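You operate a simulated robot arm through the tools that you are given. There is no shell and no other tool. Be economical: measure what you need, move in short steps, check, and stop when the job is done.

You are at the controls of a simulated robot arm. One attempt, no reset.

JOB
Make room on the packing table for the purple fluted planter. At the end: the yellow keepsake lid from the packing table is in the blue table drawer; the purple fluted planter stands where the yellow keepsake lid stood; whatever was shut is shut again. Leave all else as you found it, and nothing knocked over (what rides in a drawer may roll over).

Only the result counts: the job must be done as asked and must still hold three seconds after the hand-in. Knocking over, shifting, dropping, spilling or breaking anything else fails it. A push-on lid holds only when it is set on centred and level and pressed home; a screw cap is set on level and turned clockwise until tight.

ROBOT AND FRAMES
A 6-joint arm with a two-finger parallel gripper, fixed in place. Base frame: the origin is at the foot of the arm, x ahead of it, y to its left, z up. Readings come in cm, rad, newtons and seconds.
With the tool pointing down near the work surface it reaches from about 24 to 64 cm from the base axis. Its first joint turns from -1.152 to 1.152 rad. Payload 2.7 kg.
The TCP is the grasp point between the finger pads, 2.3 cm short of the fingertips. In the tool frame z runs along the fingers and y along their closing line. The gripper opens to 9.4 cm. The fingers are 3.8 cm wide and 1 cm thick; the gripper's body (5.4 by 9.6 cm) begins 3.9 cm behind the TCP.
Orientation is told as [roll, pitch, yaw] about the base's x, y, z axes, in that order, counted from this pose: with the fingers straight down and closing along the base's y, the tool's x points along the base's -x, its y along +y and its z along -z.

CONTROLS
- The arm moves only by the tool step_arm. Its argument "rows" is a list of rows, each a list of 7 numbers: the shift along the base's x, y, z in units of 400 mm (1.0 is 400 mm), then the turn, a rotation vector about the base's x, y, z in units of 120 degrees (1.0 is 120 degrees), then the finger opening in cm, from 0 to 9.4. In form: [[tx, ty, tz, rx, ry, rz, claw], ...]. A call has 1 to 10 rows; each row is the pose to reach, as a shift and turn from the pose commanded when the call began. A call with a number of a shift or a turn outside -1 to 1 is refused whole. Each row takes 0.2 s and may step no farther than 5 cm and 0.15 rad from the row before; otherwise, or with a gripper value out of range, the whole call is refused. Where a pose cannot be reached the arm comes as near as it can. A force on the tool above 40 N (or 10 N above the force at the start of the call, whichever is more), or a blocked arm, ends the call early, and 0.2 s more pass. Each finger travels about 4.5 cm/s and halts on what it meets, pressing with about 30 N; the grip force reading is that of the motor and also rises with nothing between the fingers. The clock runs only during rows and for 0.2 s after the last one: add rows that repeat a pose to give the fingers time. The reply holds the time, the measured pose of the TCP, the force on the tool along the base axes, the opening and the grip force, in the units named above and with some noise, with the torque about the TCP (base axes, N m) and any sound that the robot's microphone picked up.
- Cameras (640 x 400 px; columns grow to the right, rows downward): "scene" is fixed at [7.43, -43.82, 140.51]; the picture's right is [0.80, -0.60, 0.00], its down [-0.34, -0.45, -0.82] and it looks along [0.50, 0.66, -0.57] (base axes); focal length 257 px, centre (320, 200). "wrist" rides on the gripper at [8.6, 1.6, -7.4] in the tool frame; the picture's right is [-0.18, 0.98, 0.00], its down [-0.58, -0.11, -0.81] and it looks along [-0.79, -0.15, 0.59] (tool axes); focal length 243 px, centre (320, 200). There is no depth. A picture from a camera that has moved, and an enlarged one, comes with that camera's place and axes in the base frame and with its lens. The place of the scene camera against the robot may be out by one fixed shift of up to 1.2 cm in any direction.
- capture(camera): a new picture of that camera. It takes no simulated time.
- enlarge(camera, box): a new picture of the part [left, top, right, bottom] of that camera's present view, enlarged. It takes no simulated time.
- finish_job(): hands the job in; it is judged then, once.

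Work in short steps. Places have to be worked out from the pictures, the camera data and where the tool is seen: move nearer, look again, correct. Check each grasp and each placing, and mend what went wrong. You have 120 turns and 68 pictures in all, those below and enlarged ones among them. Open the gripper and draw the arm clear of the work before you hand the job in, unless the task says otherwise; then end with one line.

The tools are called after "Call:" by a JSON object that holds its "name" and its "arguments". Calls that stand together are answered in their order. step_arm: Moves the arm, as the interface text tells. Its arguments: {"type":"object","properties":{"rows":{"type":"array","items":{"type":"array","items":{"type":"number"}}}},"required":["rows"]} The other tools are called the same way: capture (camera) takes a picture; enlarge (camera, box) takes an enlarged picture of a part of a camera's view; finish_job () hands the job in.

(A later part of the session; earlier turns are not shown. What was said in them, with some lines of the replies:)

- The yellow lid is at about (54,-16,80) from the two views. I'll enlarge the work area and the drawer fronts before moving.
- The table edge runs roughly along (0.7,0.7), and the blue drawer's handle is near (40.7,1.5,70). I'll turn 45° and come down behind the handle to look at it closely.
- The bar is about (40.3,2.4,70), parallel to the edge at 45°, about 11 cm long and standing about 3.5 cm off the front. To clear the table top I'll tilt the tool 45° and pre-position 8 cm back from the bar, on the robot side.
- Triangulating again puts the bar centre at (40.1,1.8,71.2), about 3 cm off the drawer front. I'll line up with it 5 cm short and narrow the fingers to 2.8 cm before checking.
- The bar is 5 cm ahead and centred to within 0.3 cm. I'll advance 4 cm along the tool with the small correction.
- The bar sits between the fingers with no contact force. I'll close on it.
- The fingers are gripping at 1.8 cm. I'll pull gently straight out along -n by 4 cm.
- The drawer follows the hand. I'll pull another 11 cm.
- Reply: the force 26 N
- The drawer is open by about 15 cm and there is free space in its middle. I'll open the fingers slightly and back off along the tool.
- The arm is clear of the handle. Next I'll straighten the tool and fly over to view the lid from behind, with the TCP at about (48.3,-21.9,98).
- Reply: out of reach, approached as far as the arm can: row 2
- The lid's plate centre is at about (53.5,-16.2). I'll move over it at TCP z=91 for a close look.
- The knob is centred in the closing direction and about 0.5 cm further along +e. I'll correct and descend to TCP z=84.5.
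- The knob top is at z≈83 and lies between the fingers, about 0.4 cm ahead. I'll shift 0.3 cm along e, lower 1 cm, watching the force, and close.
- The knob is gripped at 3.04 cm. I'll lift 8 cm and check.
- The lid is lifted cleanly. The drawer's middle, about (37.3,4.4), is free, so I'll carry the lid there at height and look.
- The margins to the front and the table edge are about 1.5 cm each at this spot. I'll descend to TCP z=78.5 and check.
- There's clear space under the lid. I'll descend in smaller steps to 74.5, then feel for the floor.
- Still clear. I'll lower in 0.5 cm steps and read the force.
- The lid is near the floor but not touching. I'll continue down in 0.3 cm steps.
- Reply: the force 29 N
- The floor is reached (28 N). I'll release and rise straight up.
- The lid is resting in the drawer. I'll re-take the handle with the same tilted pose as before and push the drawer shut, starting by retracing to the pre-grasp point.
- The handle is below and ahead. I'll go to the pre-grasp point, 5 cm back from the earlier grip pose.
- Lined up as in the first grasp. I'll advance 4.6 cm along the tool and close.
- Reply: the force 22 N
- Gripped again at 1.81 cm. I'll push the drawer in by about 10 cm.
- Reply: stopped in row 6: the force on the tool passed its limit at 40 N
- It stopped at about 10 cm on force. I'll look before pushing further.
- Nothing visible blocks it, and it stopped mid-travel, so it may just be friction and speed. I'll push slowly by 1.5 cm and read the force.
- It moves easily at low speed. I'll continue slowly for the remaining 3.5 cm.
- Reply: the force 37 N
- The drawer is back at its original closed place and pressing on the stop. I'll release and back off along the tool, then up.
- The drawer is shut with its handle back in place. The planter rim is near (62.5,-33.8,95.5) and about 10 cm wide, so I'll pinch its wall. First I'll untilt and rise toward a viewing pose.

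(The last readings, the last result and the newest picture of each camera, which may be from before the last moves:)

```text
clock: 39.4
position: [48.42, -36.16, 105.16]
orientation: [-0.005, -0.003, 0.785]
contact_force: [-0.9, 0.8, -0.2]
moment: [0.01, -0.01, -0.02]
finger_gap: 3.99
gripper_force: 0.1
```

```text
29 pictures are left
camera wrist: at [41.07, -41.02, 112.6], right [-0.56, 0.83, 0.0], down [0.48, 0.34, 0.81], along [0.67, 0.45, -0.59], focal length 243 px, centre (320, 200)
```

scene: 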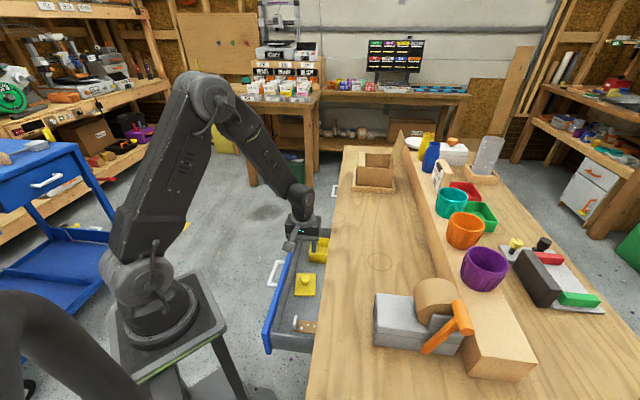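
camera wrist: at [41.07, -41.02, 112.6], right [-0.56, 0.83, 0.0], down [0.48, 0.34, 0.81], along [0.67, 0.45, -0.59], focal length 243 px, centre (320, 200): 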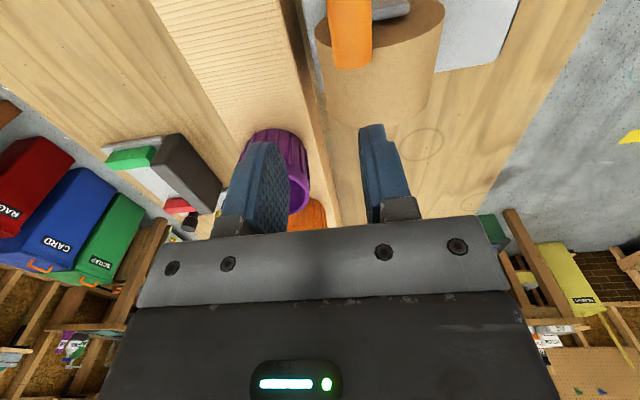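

The planter sits behind the left finger. I'll open the fingers to see it between them.

Call:
{"name": "step_arm", "arguments": {"rows": [[0.02, -0.02, 0, 0, 0, 0, 9.4], [0.04, -0.04, 0, 0, 0, 0, 9.4], [0.04, -0.04, 0, 0, 0, 0, 9.4], [0.04, -0.04, 0, 0, 0, 0, 9.4]]}}

Call:
{"name": "enlarge", "arguments": {"camera": "wrist", "box": [200, 80, 420, 240]}}

Call:
{"name": "enlarge", "arguments": {"camera": "scene", "box": [420, 200, 580, 310]}}

```text
clock: 40.4
position: [49.7, -37.32, 104.86]
orientation: [-0.005, -0.004, 0.786]
contact_force: [0.1, -1.0, 0.8]
moment: [0.02, 0.0, -0.02]
finger_gap: 9.42
gripper_force: 0.1
out of reach, approached as far as the arm can: row 2, 3, 4
```

```text
2.50 times, centred on (310, 160) of wrist
camera zoom: at [42.27, -42.24, 112.33], right [-0.56, 0.83, -0.01], down [0.48, 0.34, 0.81], along [0.67, 0.45, -0.59], focal length 606 px, centre (345, 300)
```

zoom: 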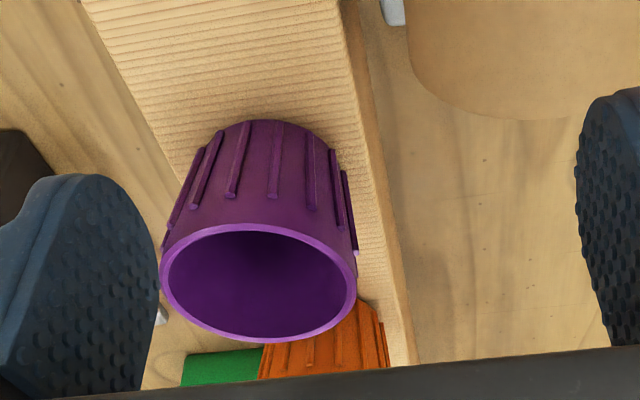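

```text
3.64 times, centred on (500, 255) of scene
camera zoom: at [7.43, -43.82, 140.51], right [0.8, -0.6, 0.0], down [-0.34, -0.45, -0.82], along [0.5, 0.66, -0.57], focal length 934 px, centre (-334, 0)
```

zoom: 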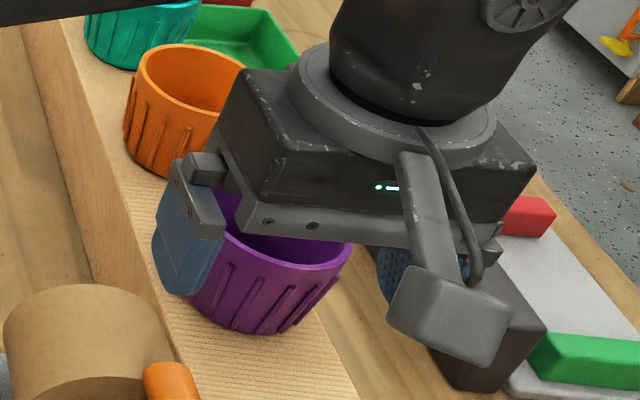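

Vertical reach ends at about r=62, while the planter is at about (62.4,-33.5) with its rim z≈95.7. I'll tilt the tool 18° outward, which also suits the wall taper, and hover above the robot-side wall.

Call:
{"name": "step_arm", "arguments": {"rows": [[0.04, 0.043, 0, -0.0265, -0.0265, 0, 7], [0.08, 0.086, 0, -0.053, -0.053, 0, 5], [0.12, 0.13, -0.02, -0.0795, -0.0795, 0, 4], [0.16, 0.175, -0.04, -0.106, -0.106, 0, 4], [0.196, 0.215, -0.0625, -0.106, -0.106, 0, 4]]}}

Call:
{"name": "capture", "arguments": {"camera": "wrist"}}

Call:
{"name": "enlarge", "arguments": {"camera": "scene", "box": [400, 180, 560, 310]}}

```text
clock: 41.5
position: [57.44, -28.92, 102.41]
orientation: [-0.322, -0.003, 0.785]
contact_force: [-0.1, 1.0, 0.1]
moment: [0.0, 0.02, -0.01]
finger_gap: 4.01
gripper_force: 0.1
```

```text
26 pictures are left
camera wrist: at [48.51, -32.16, 109.01], right [-0.53, 0.79, -0.31], down [0.3, 0.52, 0.8], along [0.79, 0.33, -0.51], focal length 243 px, centre (320, 200)
```

wrist: 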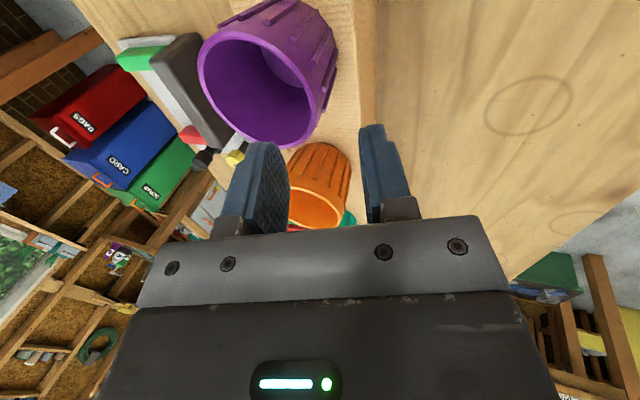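

```text
3.08 times, centred on (480, 245) of scene
camera zoom: at [7.42, -43.82, 140.52], right [0.8, -0.6, 0.0], down [-0.34, -0.45, -0.82], along [0.5, 0.66, -0.57], focal length 791 px, centre (-172, 62)
```

zoom: 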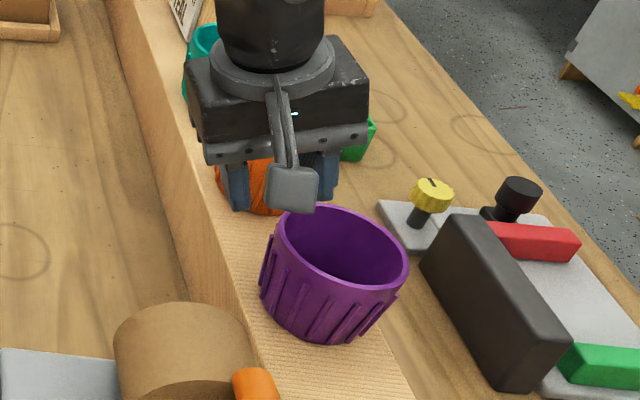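

Reach is fine here. I need the planter rim measured better, so I'll enlarge it.

Call:
{"name": "enlarge", "arguments": {"camera": "wrist", "box": [160, 0, 360, 160]}}

```text
2.50 times, centred on (260, 80) of wrist
camera zoom: at [48.51, -32.16, 109.01], right [-0.53, 0.79, -0.31], down [0.3, 0.52, 0.8], along [0.79, 0.33, -0.51], focal length 606 px, centre (470, 500)
```

zoom: 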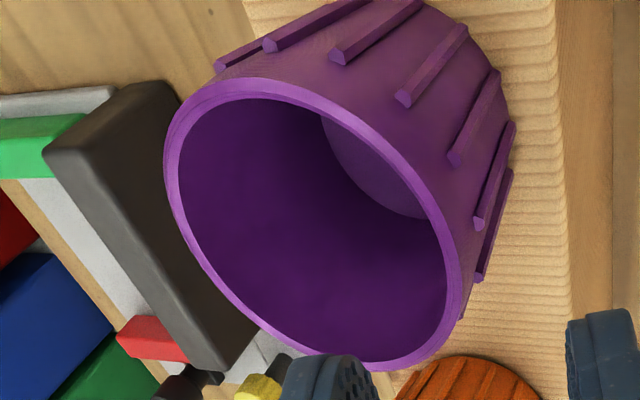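

Combining the views, the planter centre is at about (62.7,-33.6), rim z≈95.5 and radius about 4.4. I'll move to just above the robot-side wall and check against the fingers.

Call:
{"name": "step_arm", "arguments": {"rows": [[0.016, -0.0075, -0.0325, 0, 0, 0, 4], [0.032, -0.015, -0.065, 0, 0, 0, 4]]}}

Call:
{"name": "capture", "arguments": {"camera": "wrist"}}

Call:
{"name": "enlarge", "arguments": {"camera": "scene", "box": [420, 200, 540, 300]}}

```text
clock: 42.1
position: [58.79, -29.37, 99.92]
orientation: [-0.322, -0.003, 0.786]
contact_force: [0.4, -1.0, 0.4]
moment: [-0.05, -0.02, 0.01]
finger_gap: 3.99
gripper_force: 0.0
```

```text
23 pictures are left
camera wrist: at [49.86, -32.76, 106.44], right [-0.53, 0.79, -0.31], down [0.3, 0.52, 0.8], along [0.79, 0.33, -0.51], focal length 243 px, centre (320, 200)
```

wrist: 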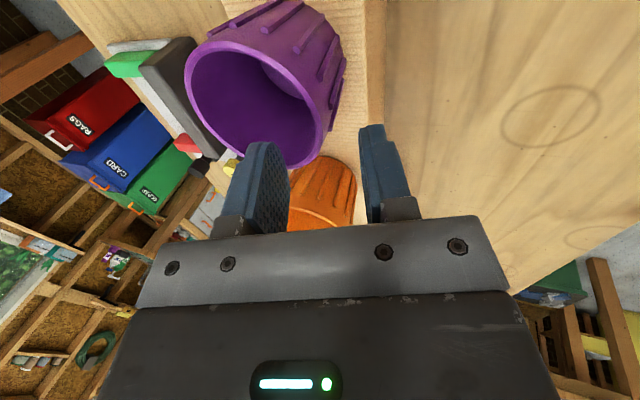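

```text
4.00 times, centred on (480, 250) of scene
camera zoom: at [7.43, -43.82, 140.51], right [0.8, -0.6, 0.0], down [-0.34, -0.45, -0.82], along [0.5, 0.66, -0.57], focal length 1028 px, centre (-320, 0)
```

zoom: 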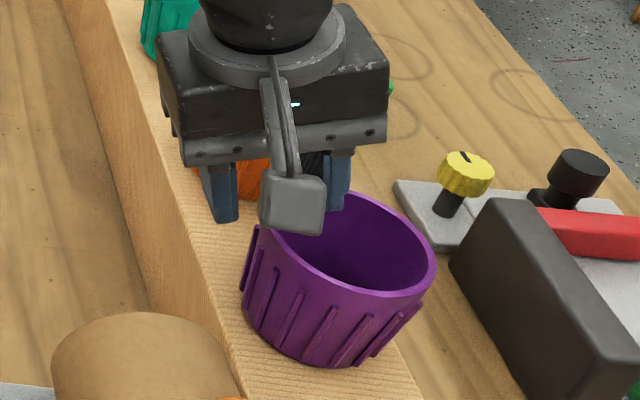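

The wall is about 0.4 cm toward the robot from the finger mid-plane and within 0.5 cm along e. I'll correct and advance 4.3 cm along the tool so the fingers straddle it.

Call:
{"name": "step_arm", "arguments": {"rows": [[-0.012, -0.001, -0.005, 0, 0, 0, 4], [-0.004, -0.008, -0.04, 0, 0, 0, 4], [0.004, -0.015, -0.07, 0, 0, 0, 4], [0.0117, -0.0223, -0.102, 0, 0, 0, 4]]}}

Call:
{"name": "capture", "arguments": {"camera": "wrist"}}

Call:
{"name": "enlarge", "arguments": {"camera": "scene", "box": [420, 200, 540, 300]}}

```text
clock: 43.1
position: [59.18, -30.36, 95.78]
orientation: [-0.322, -0.003, 0.786]
contact_force: [0.0, 0.2, 0.4]
moment: [-0.02, -0.04, -0.04]
finger_gap: 4.0
gripper_force: 0.0
```

```text
21 pictures are left
camera wrist: at [50.32, -33.65, 102.3], right [-0.53, 0.79, -0.31], down [0.3, 0.52, 0.8], along [0.79, 0.33, -0.51], focal length 243 px, centre (320, 200)
```

wrist: 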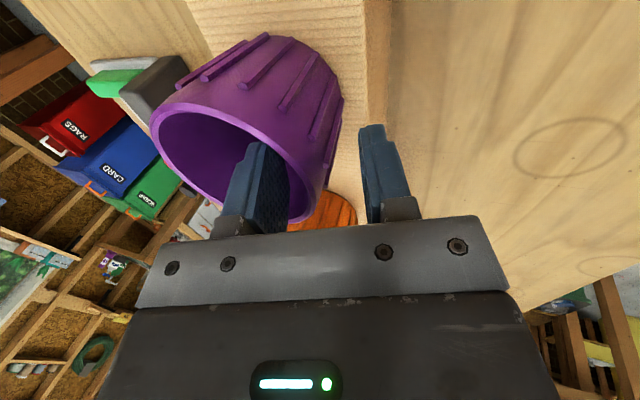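

```text
4.00 times, centred on (480, 250) of scene
camera zoom: at [7.43, -43.82, 140.51], right [0.8, -0.6, 0.0], down [-0.34, -0.45, -0.82], along [0.5, 0.66, -0.57], focal length 1028 px, centre (-320, 0)
```

zoom: 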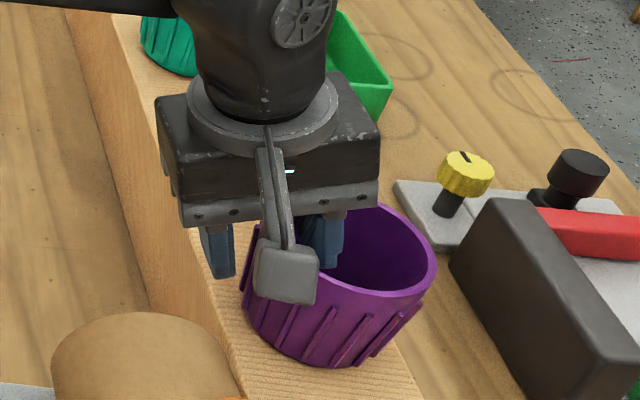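

The inner finger is inside the mouth, the outer is outside, and the wall is about mid-way between them. I'll close gently.

Call:
{"name": "step_arm", "arguments": {"rows": [[0, 0, 0, 0, 0, 0, 3], [0, 0, 0, 0, 0, 0, 2], [0, 0, 0, 0, 0, 0, 1], [0, 0, 0, 0, 0, 0, 0.2], [0, 0, 0, 0, 0, 0, 0.2], [0, 0, 0, 0, 0, 0, 0.2]]}}

Call:
{"name": "capture", "arguments": {"camera": "wrist"}}

Call:
{"name": "enlarge", "arguments": {"camera": "scene", "box": [420, 200, 540, 300]}}

```text
clock: 44.5
position: [59.28, -30.34, 95.67]
orientation: [-0.321, -0.004, 0.787]
contact_force: [-0.1, -0.3, -0.6]
moment: [0.0, 0.05, 0.01]
finger_gap: 1.1
gripper_force: 30.5
```

```text
19 pictures are left
camera wrist: at [50.32, -33.64, 102.31], right [-0.53, 0.79, -0.31], down [0.3, 0.52, 0.8], along [0.79, 0.33, -0.51], focal length 243 px, centre (320, 200)
```

wrist: 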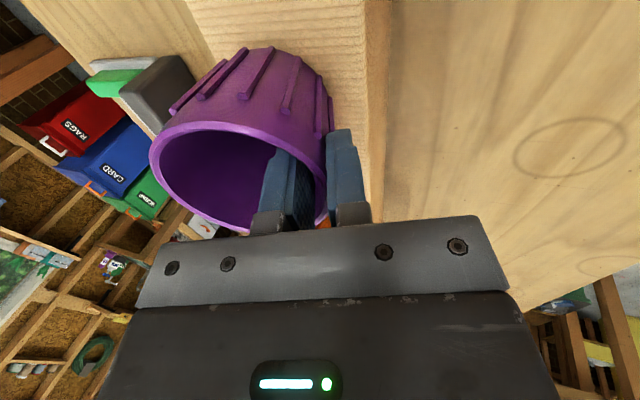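

```text
4.00 times, centred on (480, 250) of scene
camera zoom: at [7.43, -43.82, 140.51], right [0.8, -0.6, 0.0], down [-0.34, -0.45, -0.82], along [0.5, 0.66, -0.57], focal length 1028 px, centre (-320, 0)
```

zoom: 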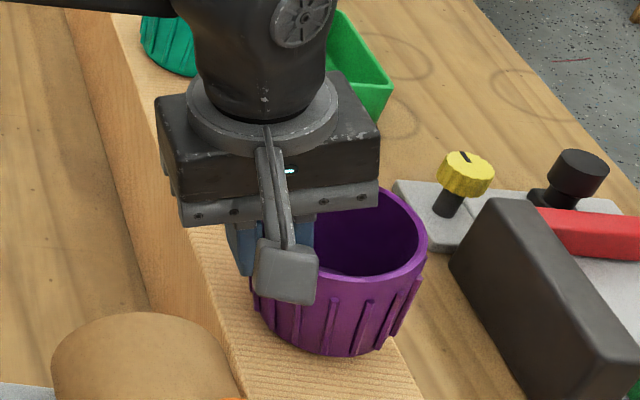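

The wall is gripped (1.1 cm). I'll lift 6 cm, then check the hold and the lean.

Call:
{"name": "step_arm", "arguments": {"rows": [[0, 0, 0.025, 0, 0, 0, 0.2], [0, 0, 0.06, 0, 0, 0, 0.2], [-0.01, 0.01, 0.1, 0, 0, 0, 0.2], [-0.03, 0.03, 0.15, 0, 0, 0, 0.2]]}}

Call:
{"name": "enlarge", "arguments": {"camera": "scene", "box": [400, 170, 540, 300]}}

```text
clock: 45.5
position: [57.96, -29.04, 101.81]
orientation: [-0.323, -0.003, 0.786]
contact_force: [-0.6, -0.6, -1.3]
moment: [0.03, 0.02, -0.01]
finger_gap: 1.09
gripper_force: 30.0
```

```text
3.08 times, centred on (470, 235) of scene
camera zoom: at [7.43, -43.82, 140.51], right [0.8, -0.6, 0.0], down [-0.34, -0.45, -0.82], along [0.5, 0.66, -0.57], focal length 791 px, centre (-142, 92)
```

zoom: 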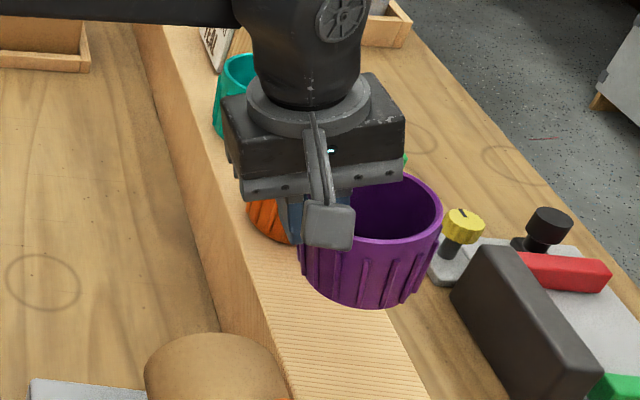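

The lift is clean. I'll carry it back over the table, first away from the ledge and then sideways, easing the tilt by 10° to level the planter.

Call:
{"name": "step_arm", "arguments": {"rows": [[-0.06, 0.06, 0.03, 0, 0, 0, 0.2], [-0.12, 0.12, 0.05, 0, 0, 0, 0.2], [-0.177, 0.177, 0.05, 0.015, 0.015, 0, 0.2], [-0.174, 0.255, 0.05, 0.03, 0.03, 0, 0.2], [-0.172, 0.33, 0.05, 0.045, 0.045, 0, 0.2], [-0.169, 0.4085, 0.05, 0.059, 0.059, 0, 0.2], [-0.169, 0.4085, 0.05, 0.059, 0.059, 0, 0.2]]}}

Call:
{"name": "capture", "arguments": {"camera": "wrist"}}

Call:
{"name": "enlarge", "arguments": {"camera": "scene", "box": [320, 180, 500, 330]}}

```text
clock: 47.1
position: [51.29, -12.76, 103.78]
orientation: [-0.144, -0.005, 0.785]
contact_force: [-0.7, 0.3, 0.3]
moment: [0.03, 0.08, -0.02]
finger_gap: 1.08
gripper_force: 29.6
```

```text
16 pictures are left
camera wrist: at [43.2, -16.95, 110.9], right [-0.56, 0.82, -0.14], down [0.4, 0.42, 0.82], along [0.73, 0.4, -0.56], focal length 243 px, centre (320, 200)
```

wrist: 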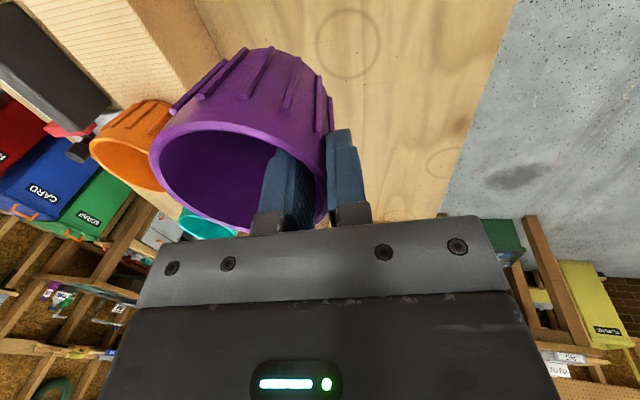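

```text
2.67 times, centred on (410, 255) of scene
camera zoom: at [7.43, -43.82, 140.51], right [0.8, -0.6, 0.0], down [-0.34, -0.45, -0.82], along [0.5, 0.66, -0.57], focal length 685 px, centre (80, 53)
```

zoom: 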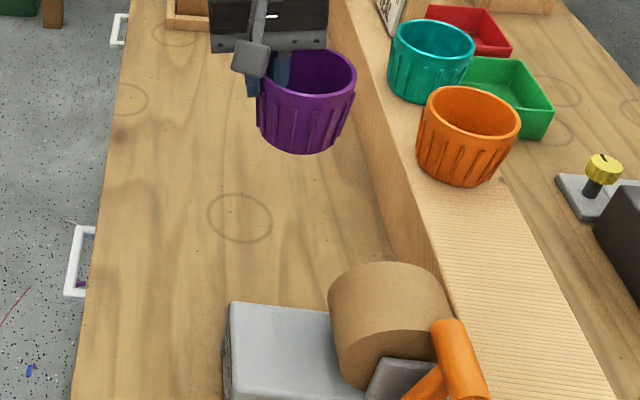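

The planter looks nearly level, and its centre is at about (54.5,-15.8), matching the lid's spot. I'll lower it to TCP z=92 and check.

Call:
{"name": "step_arm", "arguments": {"rows": [[0, 0, -0.075, 0, 0, 0, 0.2], [0, 0, -0.15, 0, 0, 0, 0.2], [0, 0, -0.225, 0, 0, 0, 0.2], [-0.004, 0.0, -0.295, 0, 0, 0, 0.2]]}}

Call:
{"name": "enlarge", "arguments": {"camera": "scene", "box": [340, 190, 480, 310]}}

```text
clock: 48.1
position: [51.14, -12.7, 91.78]
orientation: [-0.147, -0.003, 0.787]
contact_force: [0.1, 0.0, -1.2]
moment: [0.04, 0.0, -0.01]
finger_gap: 1.1
gripper_force: 29.9
```

```text
3.33 times, centred on (410, 250) of scene
camera zoom: at [7.43, -43.82, 140.51], right [0.8, -0.6, 0.0], down [-0.34, -0.45, -0.82], along [0.5, 0.66, -0.57], focal length 857 px, centre (20, 33)
```

zoom: 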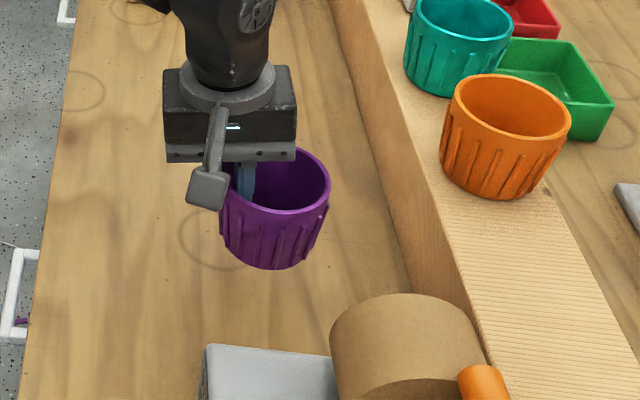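

Still above the table. I'll lower another 2.5 cm in small steps.

Call:
{"name": "step_arm", "arguments": {"rows": [[0, 0, -0.015, 0, 0, 0, 0.2], [0, 0, -0.03, 0, 0, 0, 0.2], [0, 0, -0.045, 0, 0, 0, 0.2], [0, 0, -0.0625, 0, 0, 0, 0.2]]}}

Call:
{"name": "enlarge", "arguments": {"camera": "scene", "box": [340, 190, 480, 310]}}

```text
clock: 49.1
position: [51.25, -12.88, 89.17]
orientation: [-0.145, -0.003, 0.784]
contact_force: [-0.1, 0.1, -0.7]
moment: [0.03, 0.01, 0.0]
finger_gap: 1.09
gripper_force: 29.9
```

```text
3.33 times, centred on (410, 250) of scene
camera zoom: at [7.43, -43.82, 140.51], right [0.8, -0.6, 0.0], down [-0.34, -0.45, -0.82], along [0.5, 0.66, -0.57], focal length 857 px, centre (20, 33)
```

zoom: 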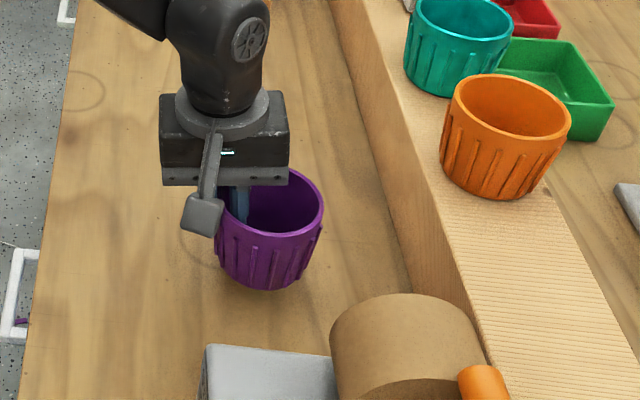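

No contact yet. I'll go on in 0.35 cm steps.

Call:
{"name": "step_arm", "arguments": {"rows": [[0, 0, -0.009, 0, 0, 0, 0.2], [0, 0, -0.018, 0, 0, 0, 0.2], [0, 0, -0.027, 0, 0, 0, 0.2]]}}

```text
clock: 50.0
position: [51.12, -12.79, 88.24]
orientation: [-0.146, -0.004, 0.786]
contact_force: [1.1, -0.5, -1.2]
moment: [-0.01, 0.03, -0.09]
finger_gap: 1.13
gripper_force: 29.8
```

Call:
{"name": "step_arm", "arguments": {"rows": [[0, 0, -0.007, 0, 0, 0, 0.2], [0, 0, -0.014, 0, 0, 0, 0.2], [0, 0, -0.021, 0, 0, 0, 0.2]]}}

```text
clock: 50.8
position: [51.14, -12.82, 87.49]
orientation: [-0.146, -0.004, 0.785]
contact_force: [0.3, -1.1, -0.5]
moment: [0.02, 0.0, -0.06]
finger_gap: 1.07
gripper_force: 30.2
```

Call:
{"name": "step_arm", "arguments": {"rows": [[0, 0, -0.007, 0, 0, 0, 0.2], [0, 0, -0.014, 0, 0, 0, 0.2], [0, 0, -0.021, 0, 0, 0, 0.2]]}}

Call:
{"name": "enlarge", "arguments": {"camera": "scene", "box": [340, 190, 480, 310]}}

```text
clock: 51.5
position: [51.15, -12.88, 86.78]
orientation: [-0.148, -0.005, 0.785]
contact_force: [-7.1, 2.8, 20.1]
moment: [0.14, 0.44, -0.02]
finger_gap: 1.08
gripper_force: 30.2
```

```text
3.33 times, centred on (410, 250) of scene
camera zoom: at [7.37, -43.81, 140.52], right [0.8, -0.6, 0.0], down [-0.34, -0.45, -0.82], along [0.5, 0.66, -0.57], focal length 857 px, centre (20, 33)
```

zoom: 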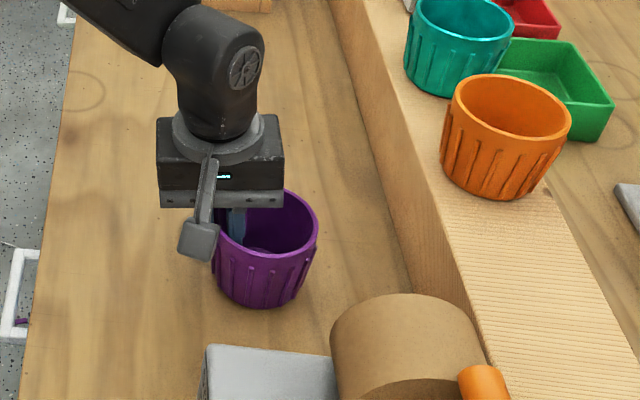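

Contact at 20 N, and in the scene view the base sits where the lid was. I'll release and withdraw along the tool.

Call:
{"name": "step_arm", "arguments": {"rows": [[0, 0, 0.002, 0, 0, 0, 1.5], [0, 0, 0.002, 0, 0, 0, 2.2], [0, 0, 0.002, 0, 0, 0, 3.2], [0, 0, 0.002, 0, 0, 0, 3.2]]}}

Call:
{"name": "capture", "arguments": {"camera": "wrist"}}

Call:
{"name": "enlarge", "arguments": {"camera": "scene", "box": [340, 190, 480, 310]}}

```text
clock: 52.5
position: [51.23, -12.83, 86.59]
orientation: [-0.149, -0.004, 0.784]
contact_force: [0.5, -0.1, 0.9]
moment: [-0.01, 0.03, -0.02]
finger_gap: 3.18
gripper_force: 0.1
```

```text
11 pictures are left
camera wrist: at [43.05, -16.97, 93.87], right [-0.56, 0.82, -0.14], down [0.4, 0.42, 0.82], along [0.73, 0.4, -0.56], focal length 243 px, centre (320, 200)
```

wrist: 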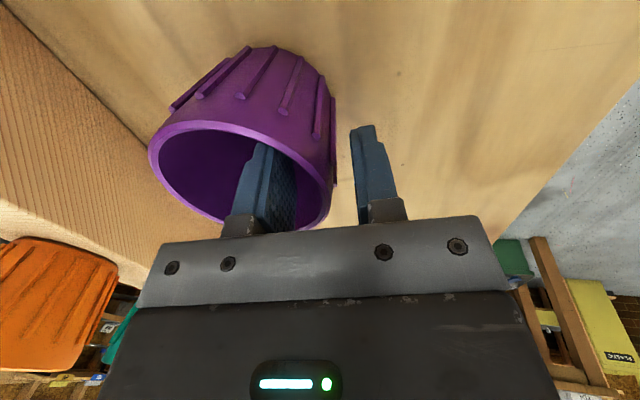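

```text
3.33 times, centred on (410, 250) of scene
camera zoom: at [7.43, -43.82, 140.51], right [0.8, -0.6, 0.0], down [-0.34, -0.45, -0.82], along [0.5, 0.66, -0.57], focal length 857 px, centre (20, 33)
```

zoom: 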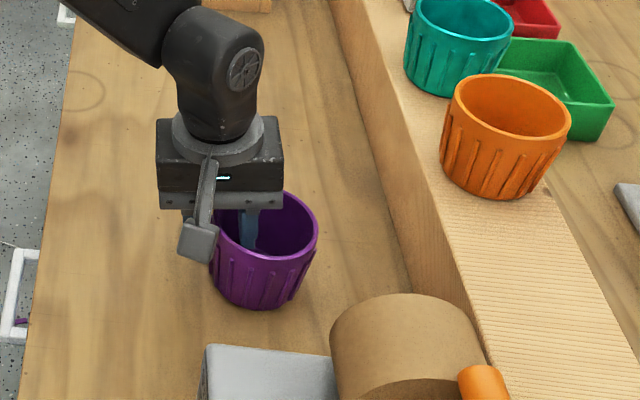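

The planter stands free and upright. I'll lift out along the tool axis, then draw back.

Call:
{"name": "step_arm", "arguments": {"rows": [[-0.005, 0.005, 0.05, 0, 0, 0, 3.2], [-0.011, 0.011, 0.1, 0, 0, 0, 3.2], [-0.016, 0.016, 0.15, 0, 0, 0, 3.2], [-0.025, 0.025, 0.24, 0, 0, 0, 3.2], [-0.06, 0.06, 0.34, 0, 0, 0, 3.2], [-0.11, 0.11, 0.42, 0, 0, 0, 3.2], [-0.17, 0.17, 0.48, 0, 0, 0, 3.2], [-0.24, 0.24, 0.5, 0, 0, 0, 3.2]]}}

Call:
{"name": "capture", "arguments": {"camera": "scene"}}

Call:
{"name": "enlarge", "arguments": {"camera": "scene", "box": [300, 130, 620, 390]}}

```text
clock: 54.4
position: [41.27, -3.11, 106.51]
orientation: [-0.146, -0.004, 0.787]
contact_force: [-0.5, 0.2, 0.1]
moment: [0.02, 0.0, 0.02]
finger_gap: 3.19
gripper_force: 0.1
```

```text
9 pictures are left
```

scene: 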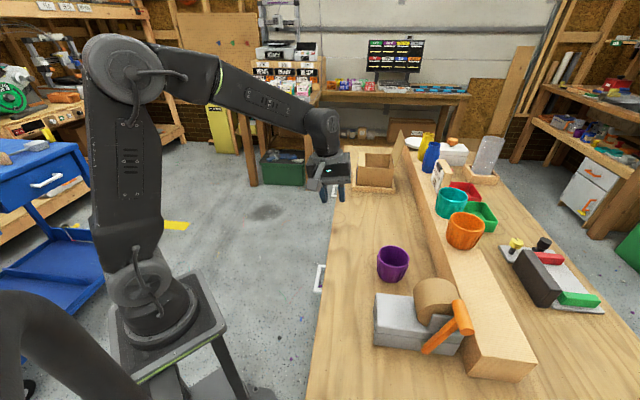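

```text
1.54 times, centred on (460, 260) of scene
camera zoom: at [7.42, -43.82, 140.52], right [0.8, -0.6, 0.0], down [-0.34, -0.45, -0.82], along [0.5, 0.66, -0.57], focal length 395 px, centre (105, 108)
```

zoom: 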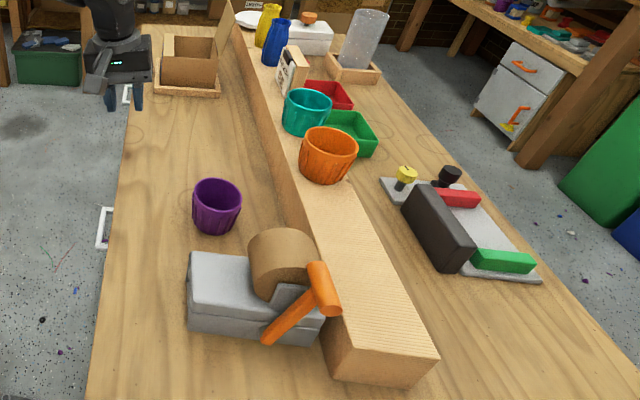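

The planter stands where the lid was, the drawer handle is in its original position, everything else is unchanged and the arm is clear, so I'm handing in.

Call:
{"name": "finish_job", "arguments": {}}

```text
The job is handed in.
```

The job is handed in: the yellow keepsake lid is in the blue drawer, the drawer is shut again, and the purple fluted planter stands upright where the lid stood.
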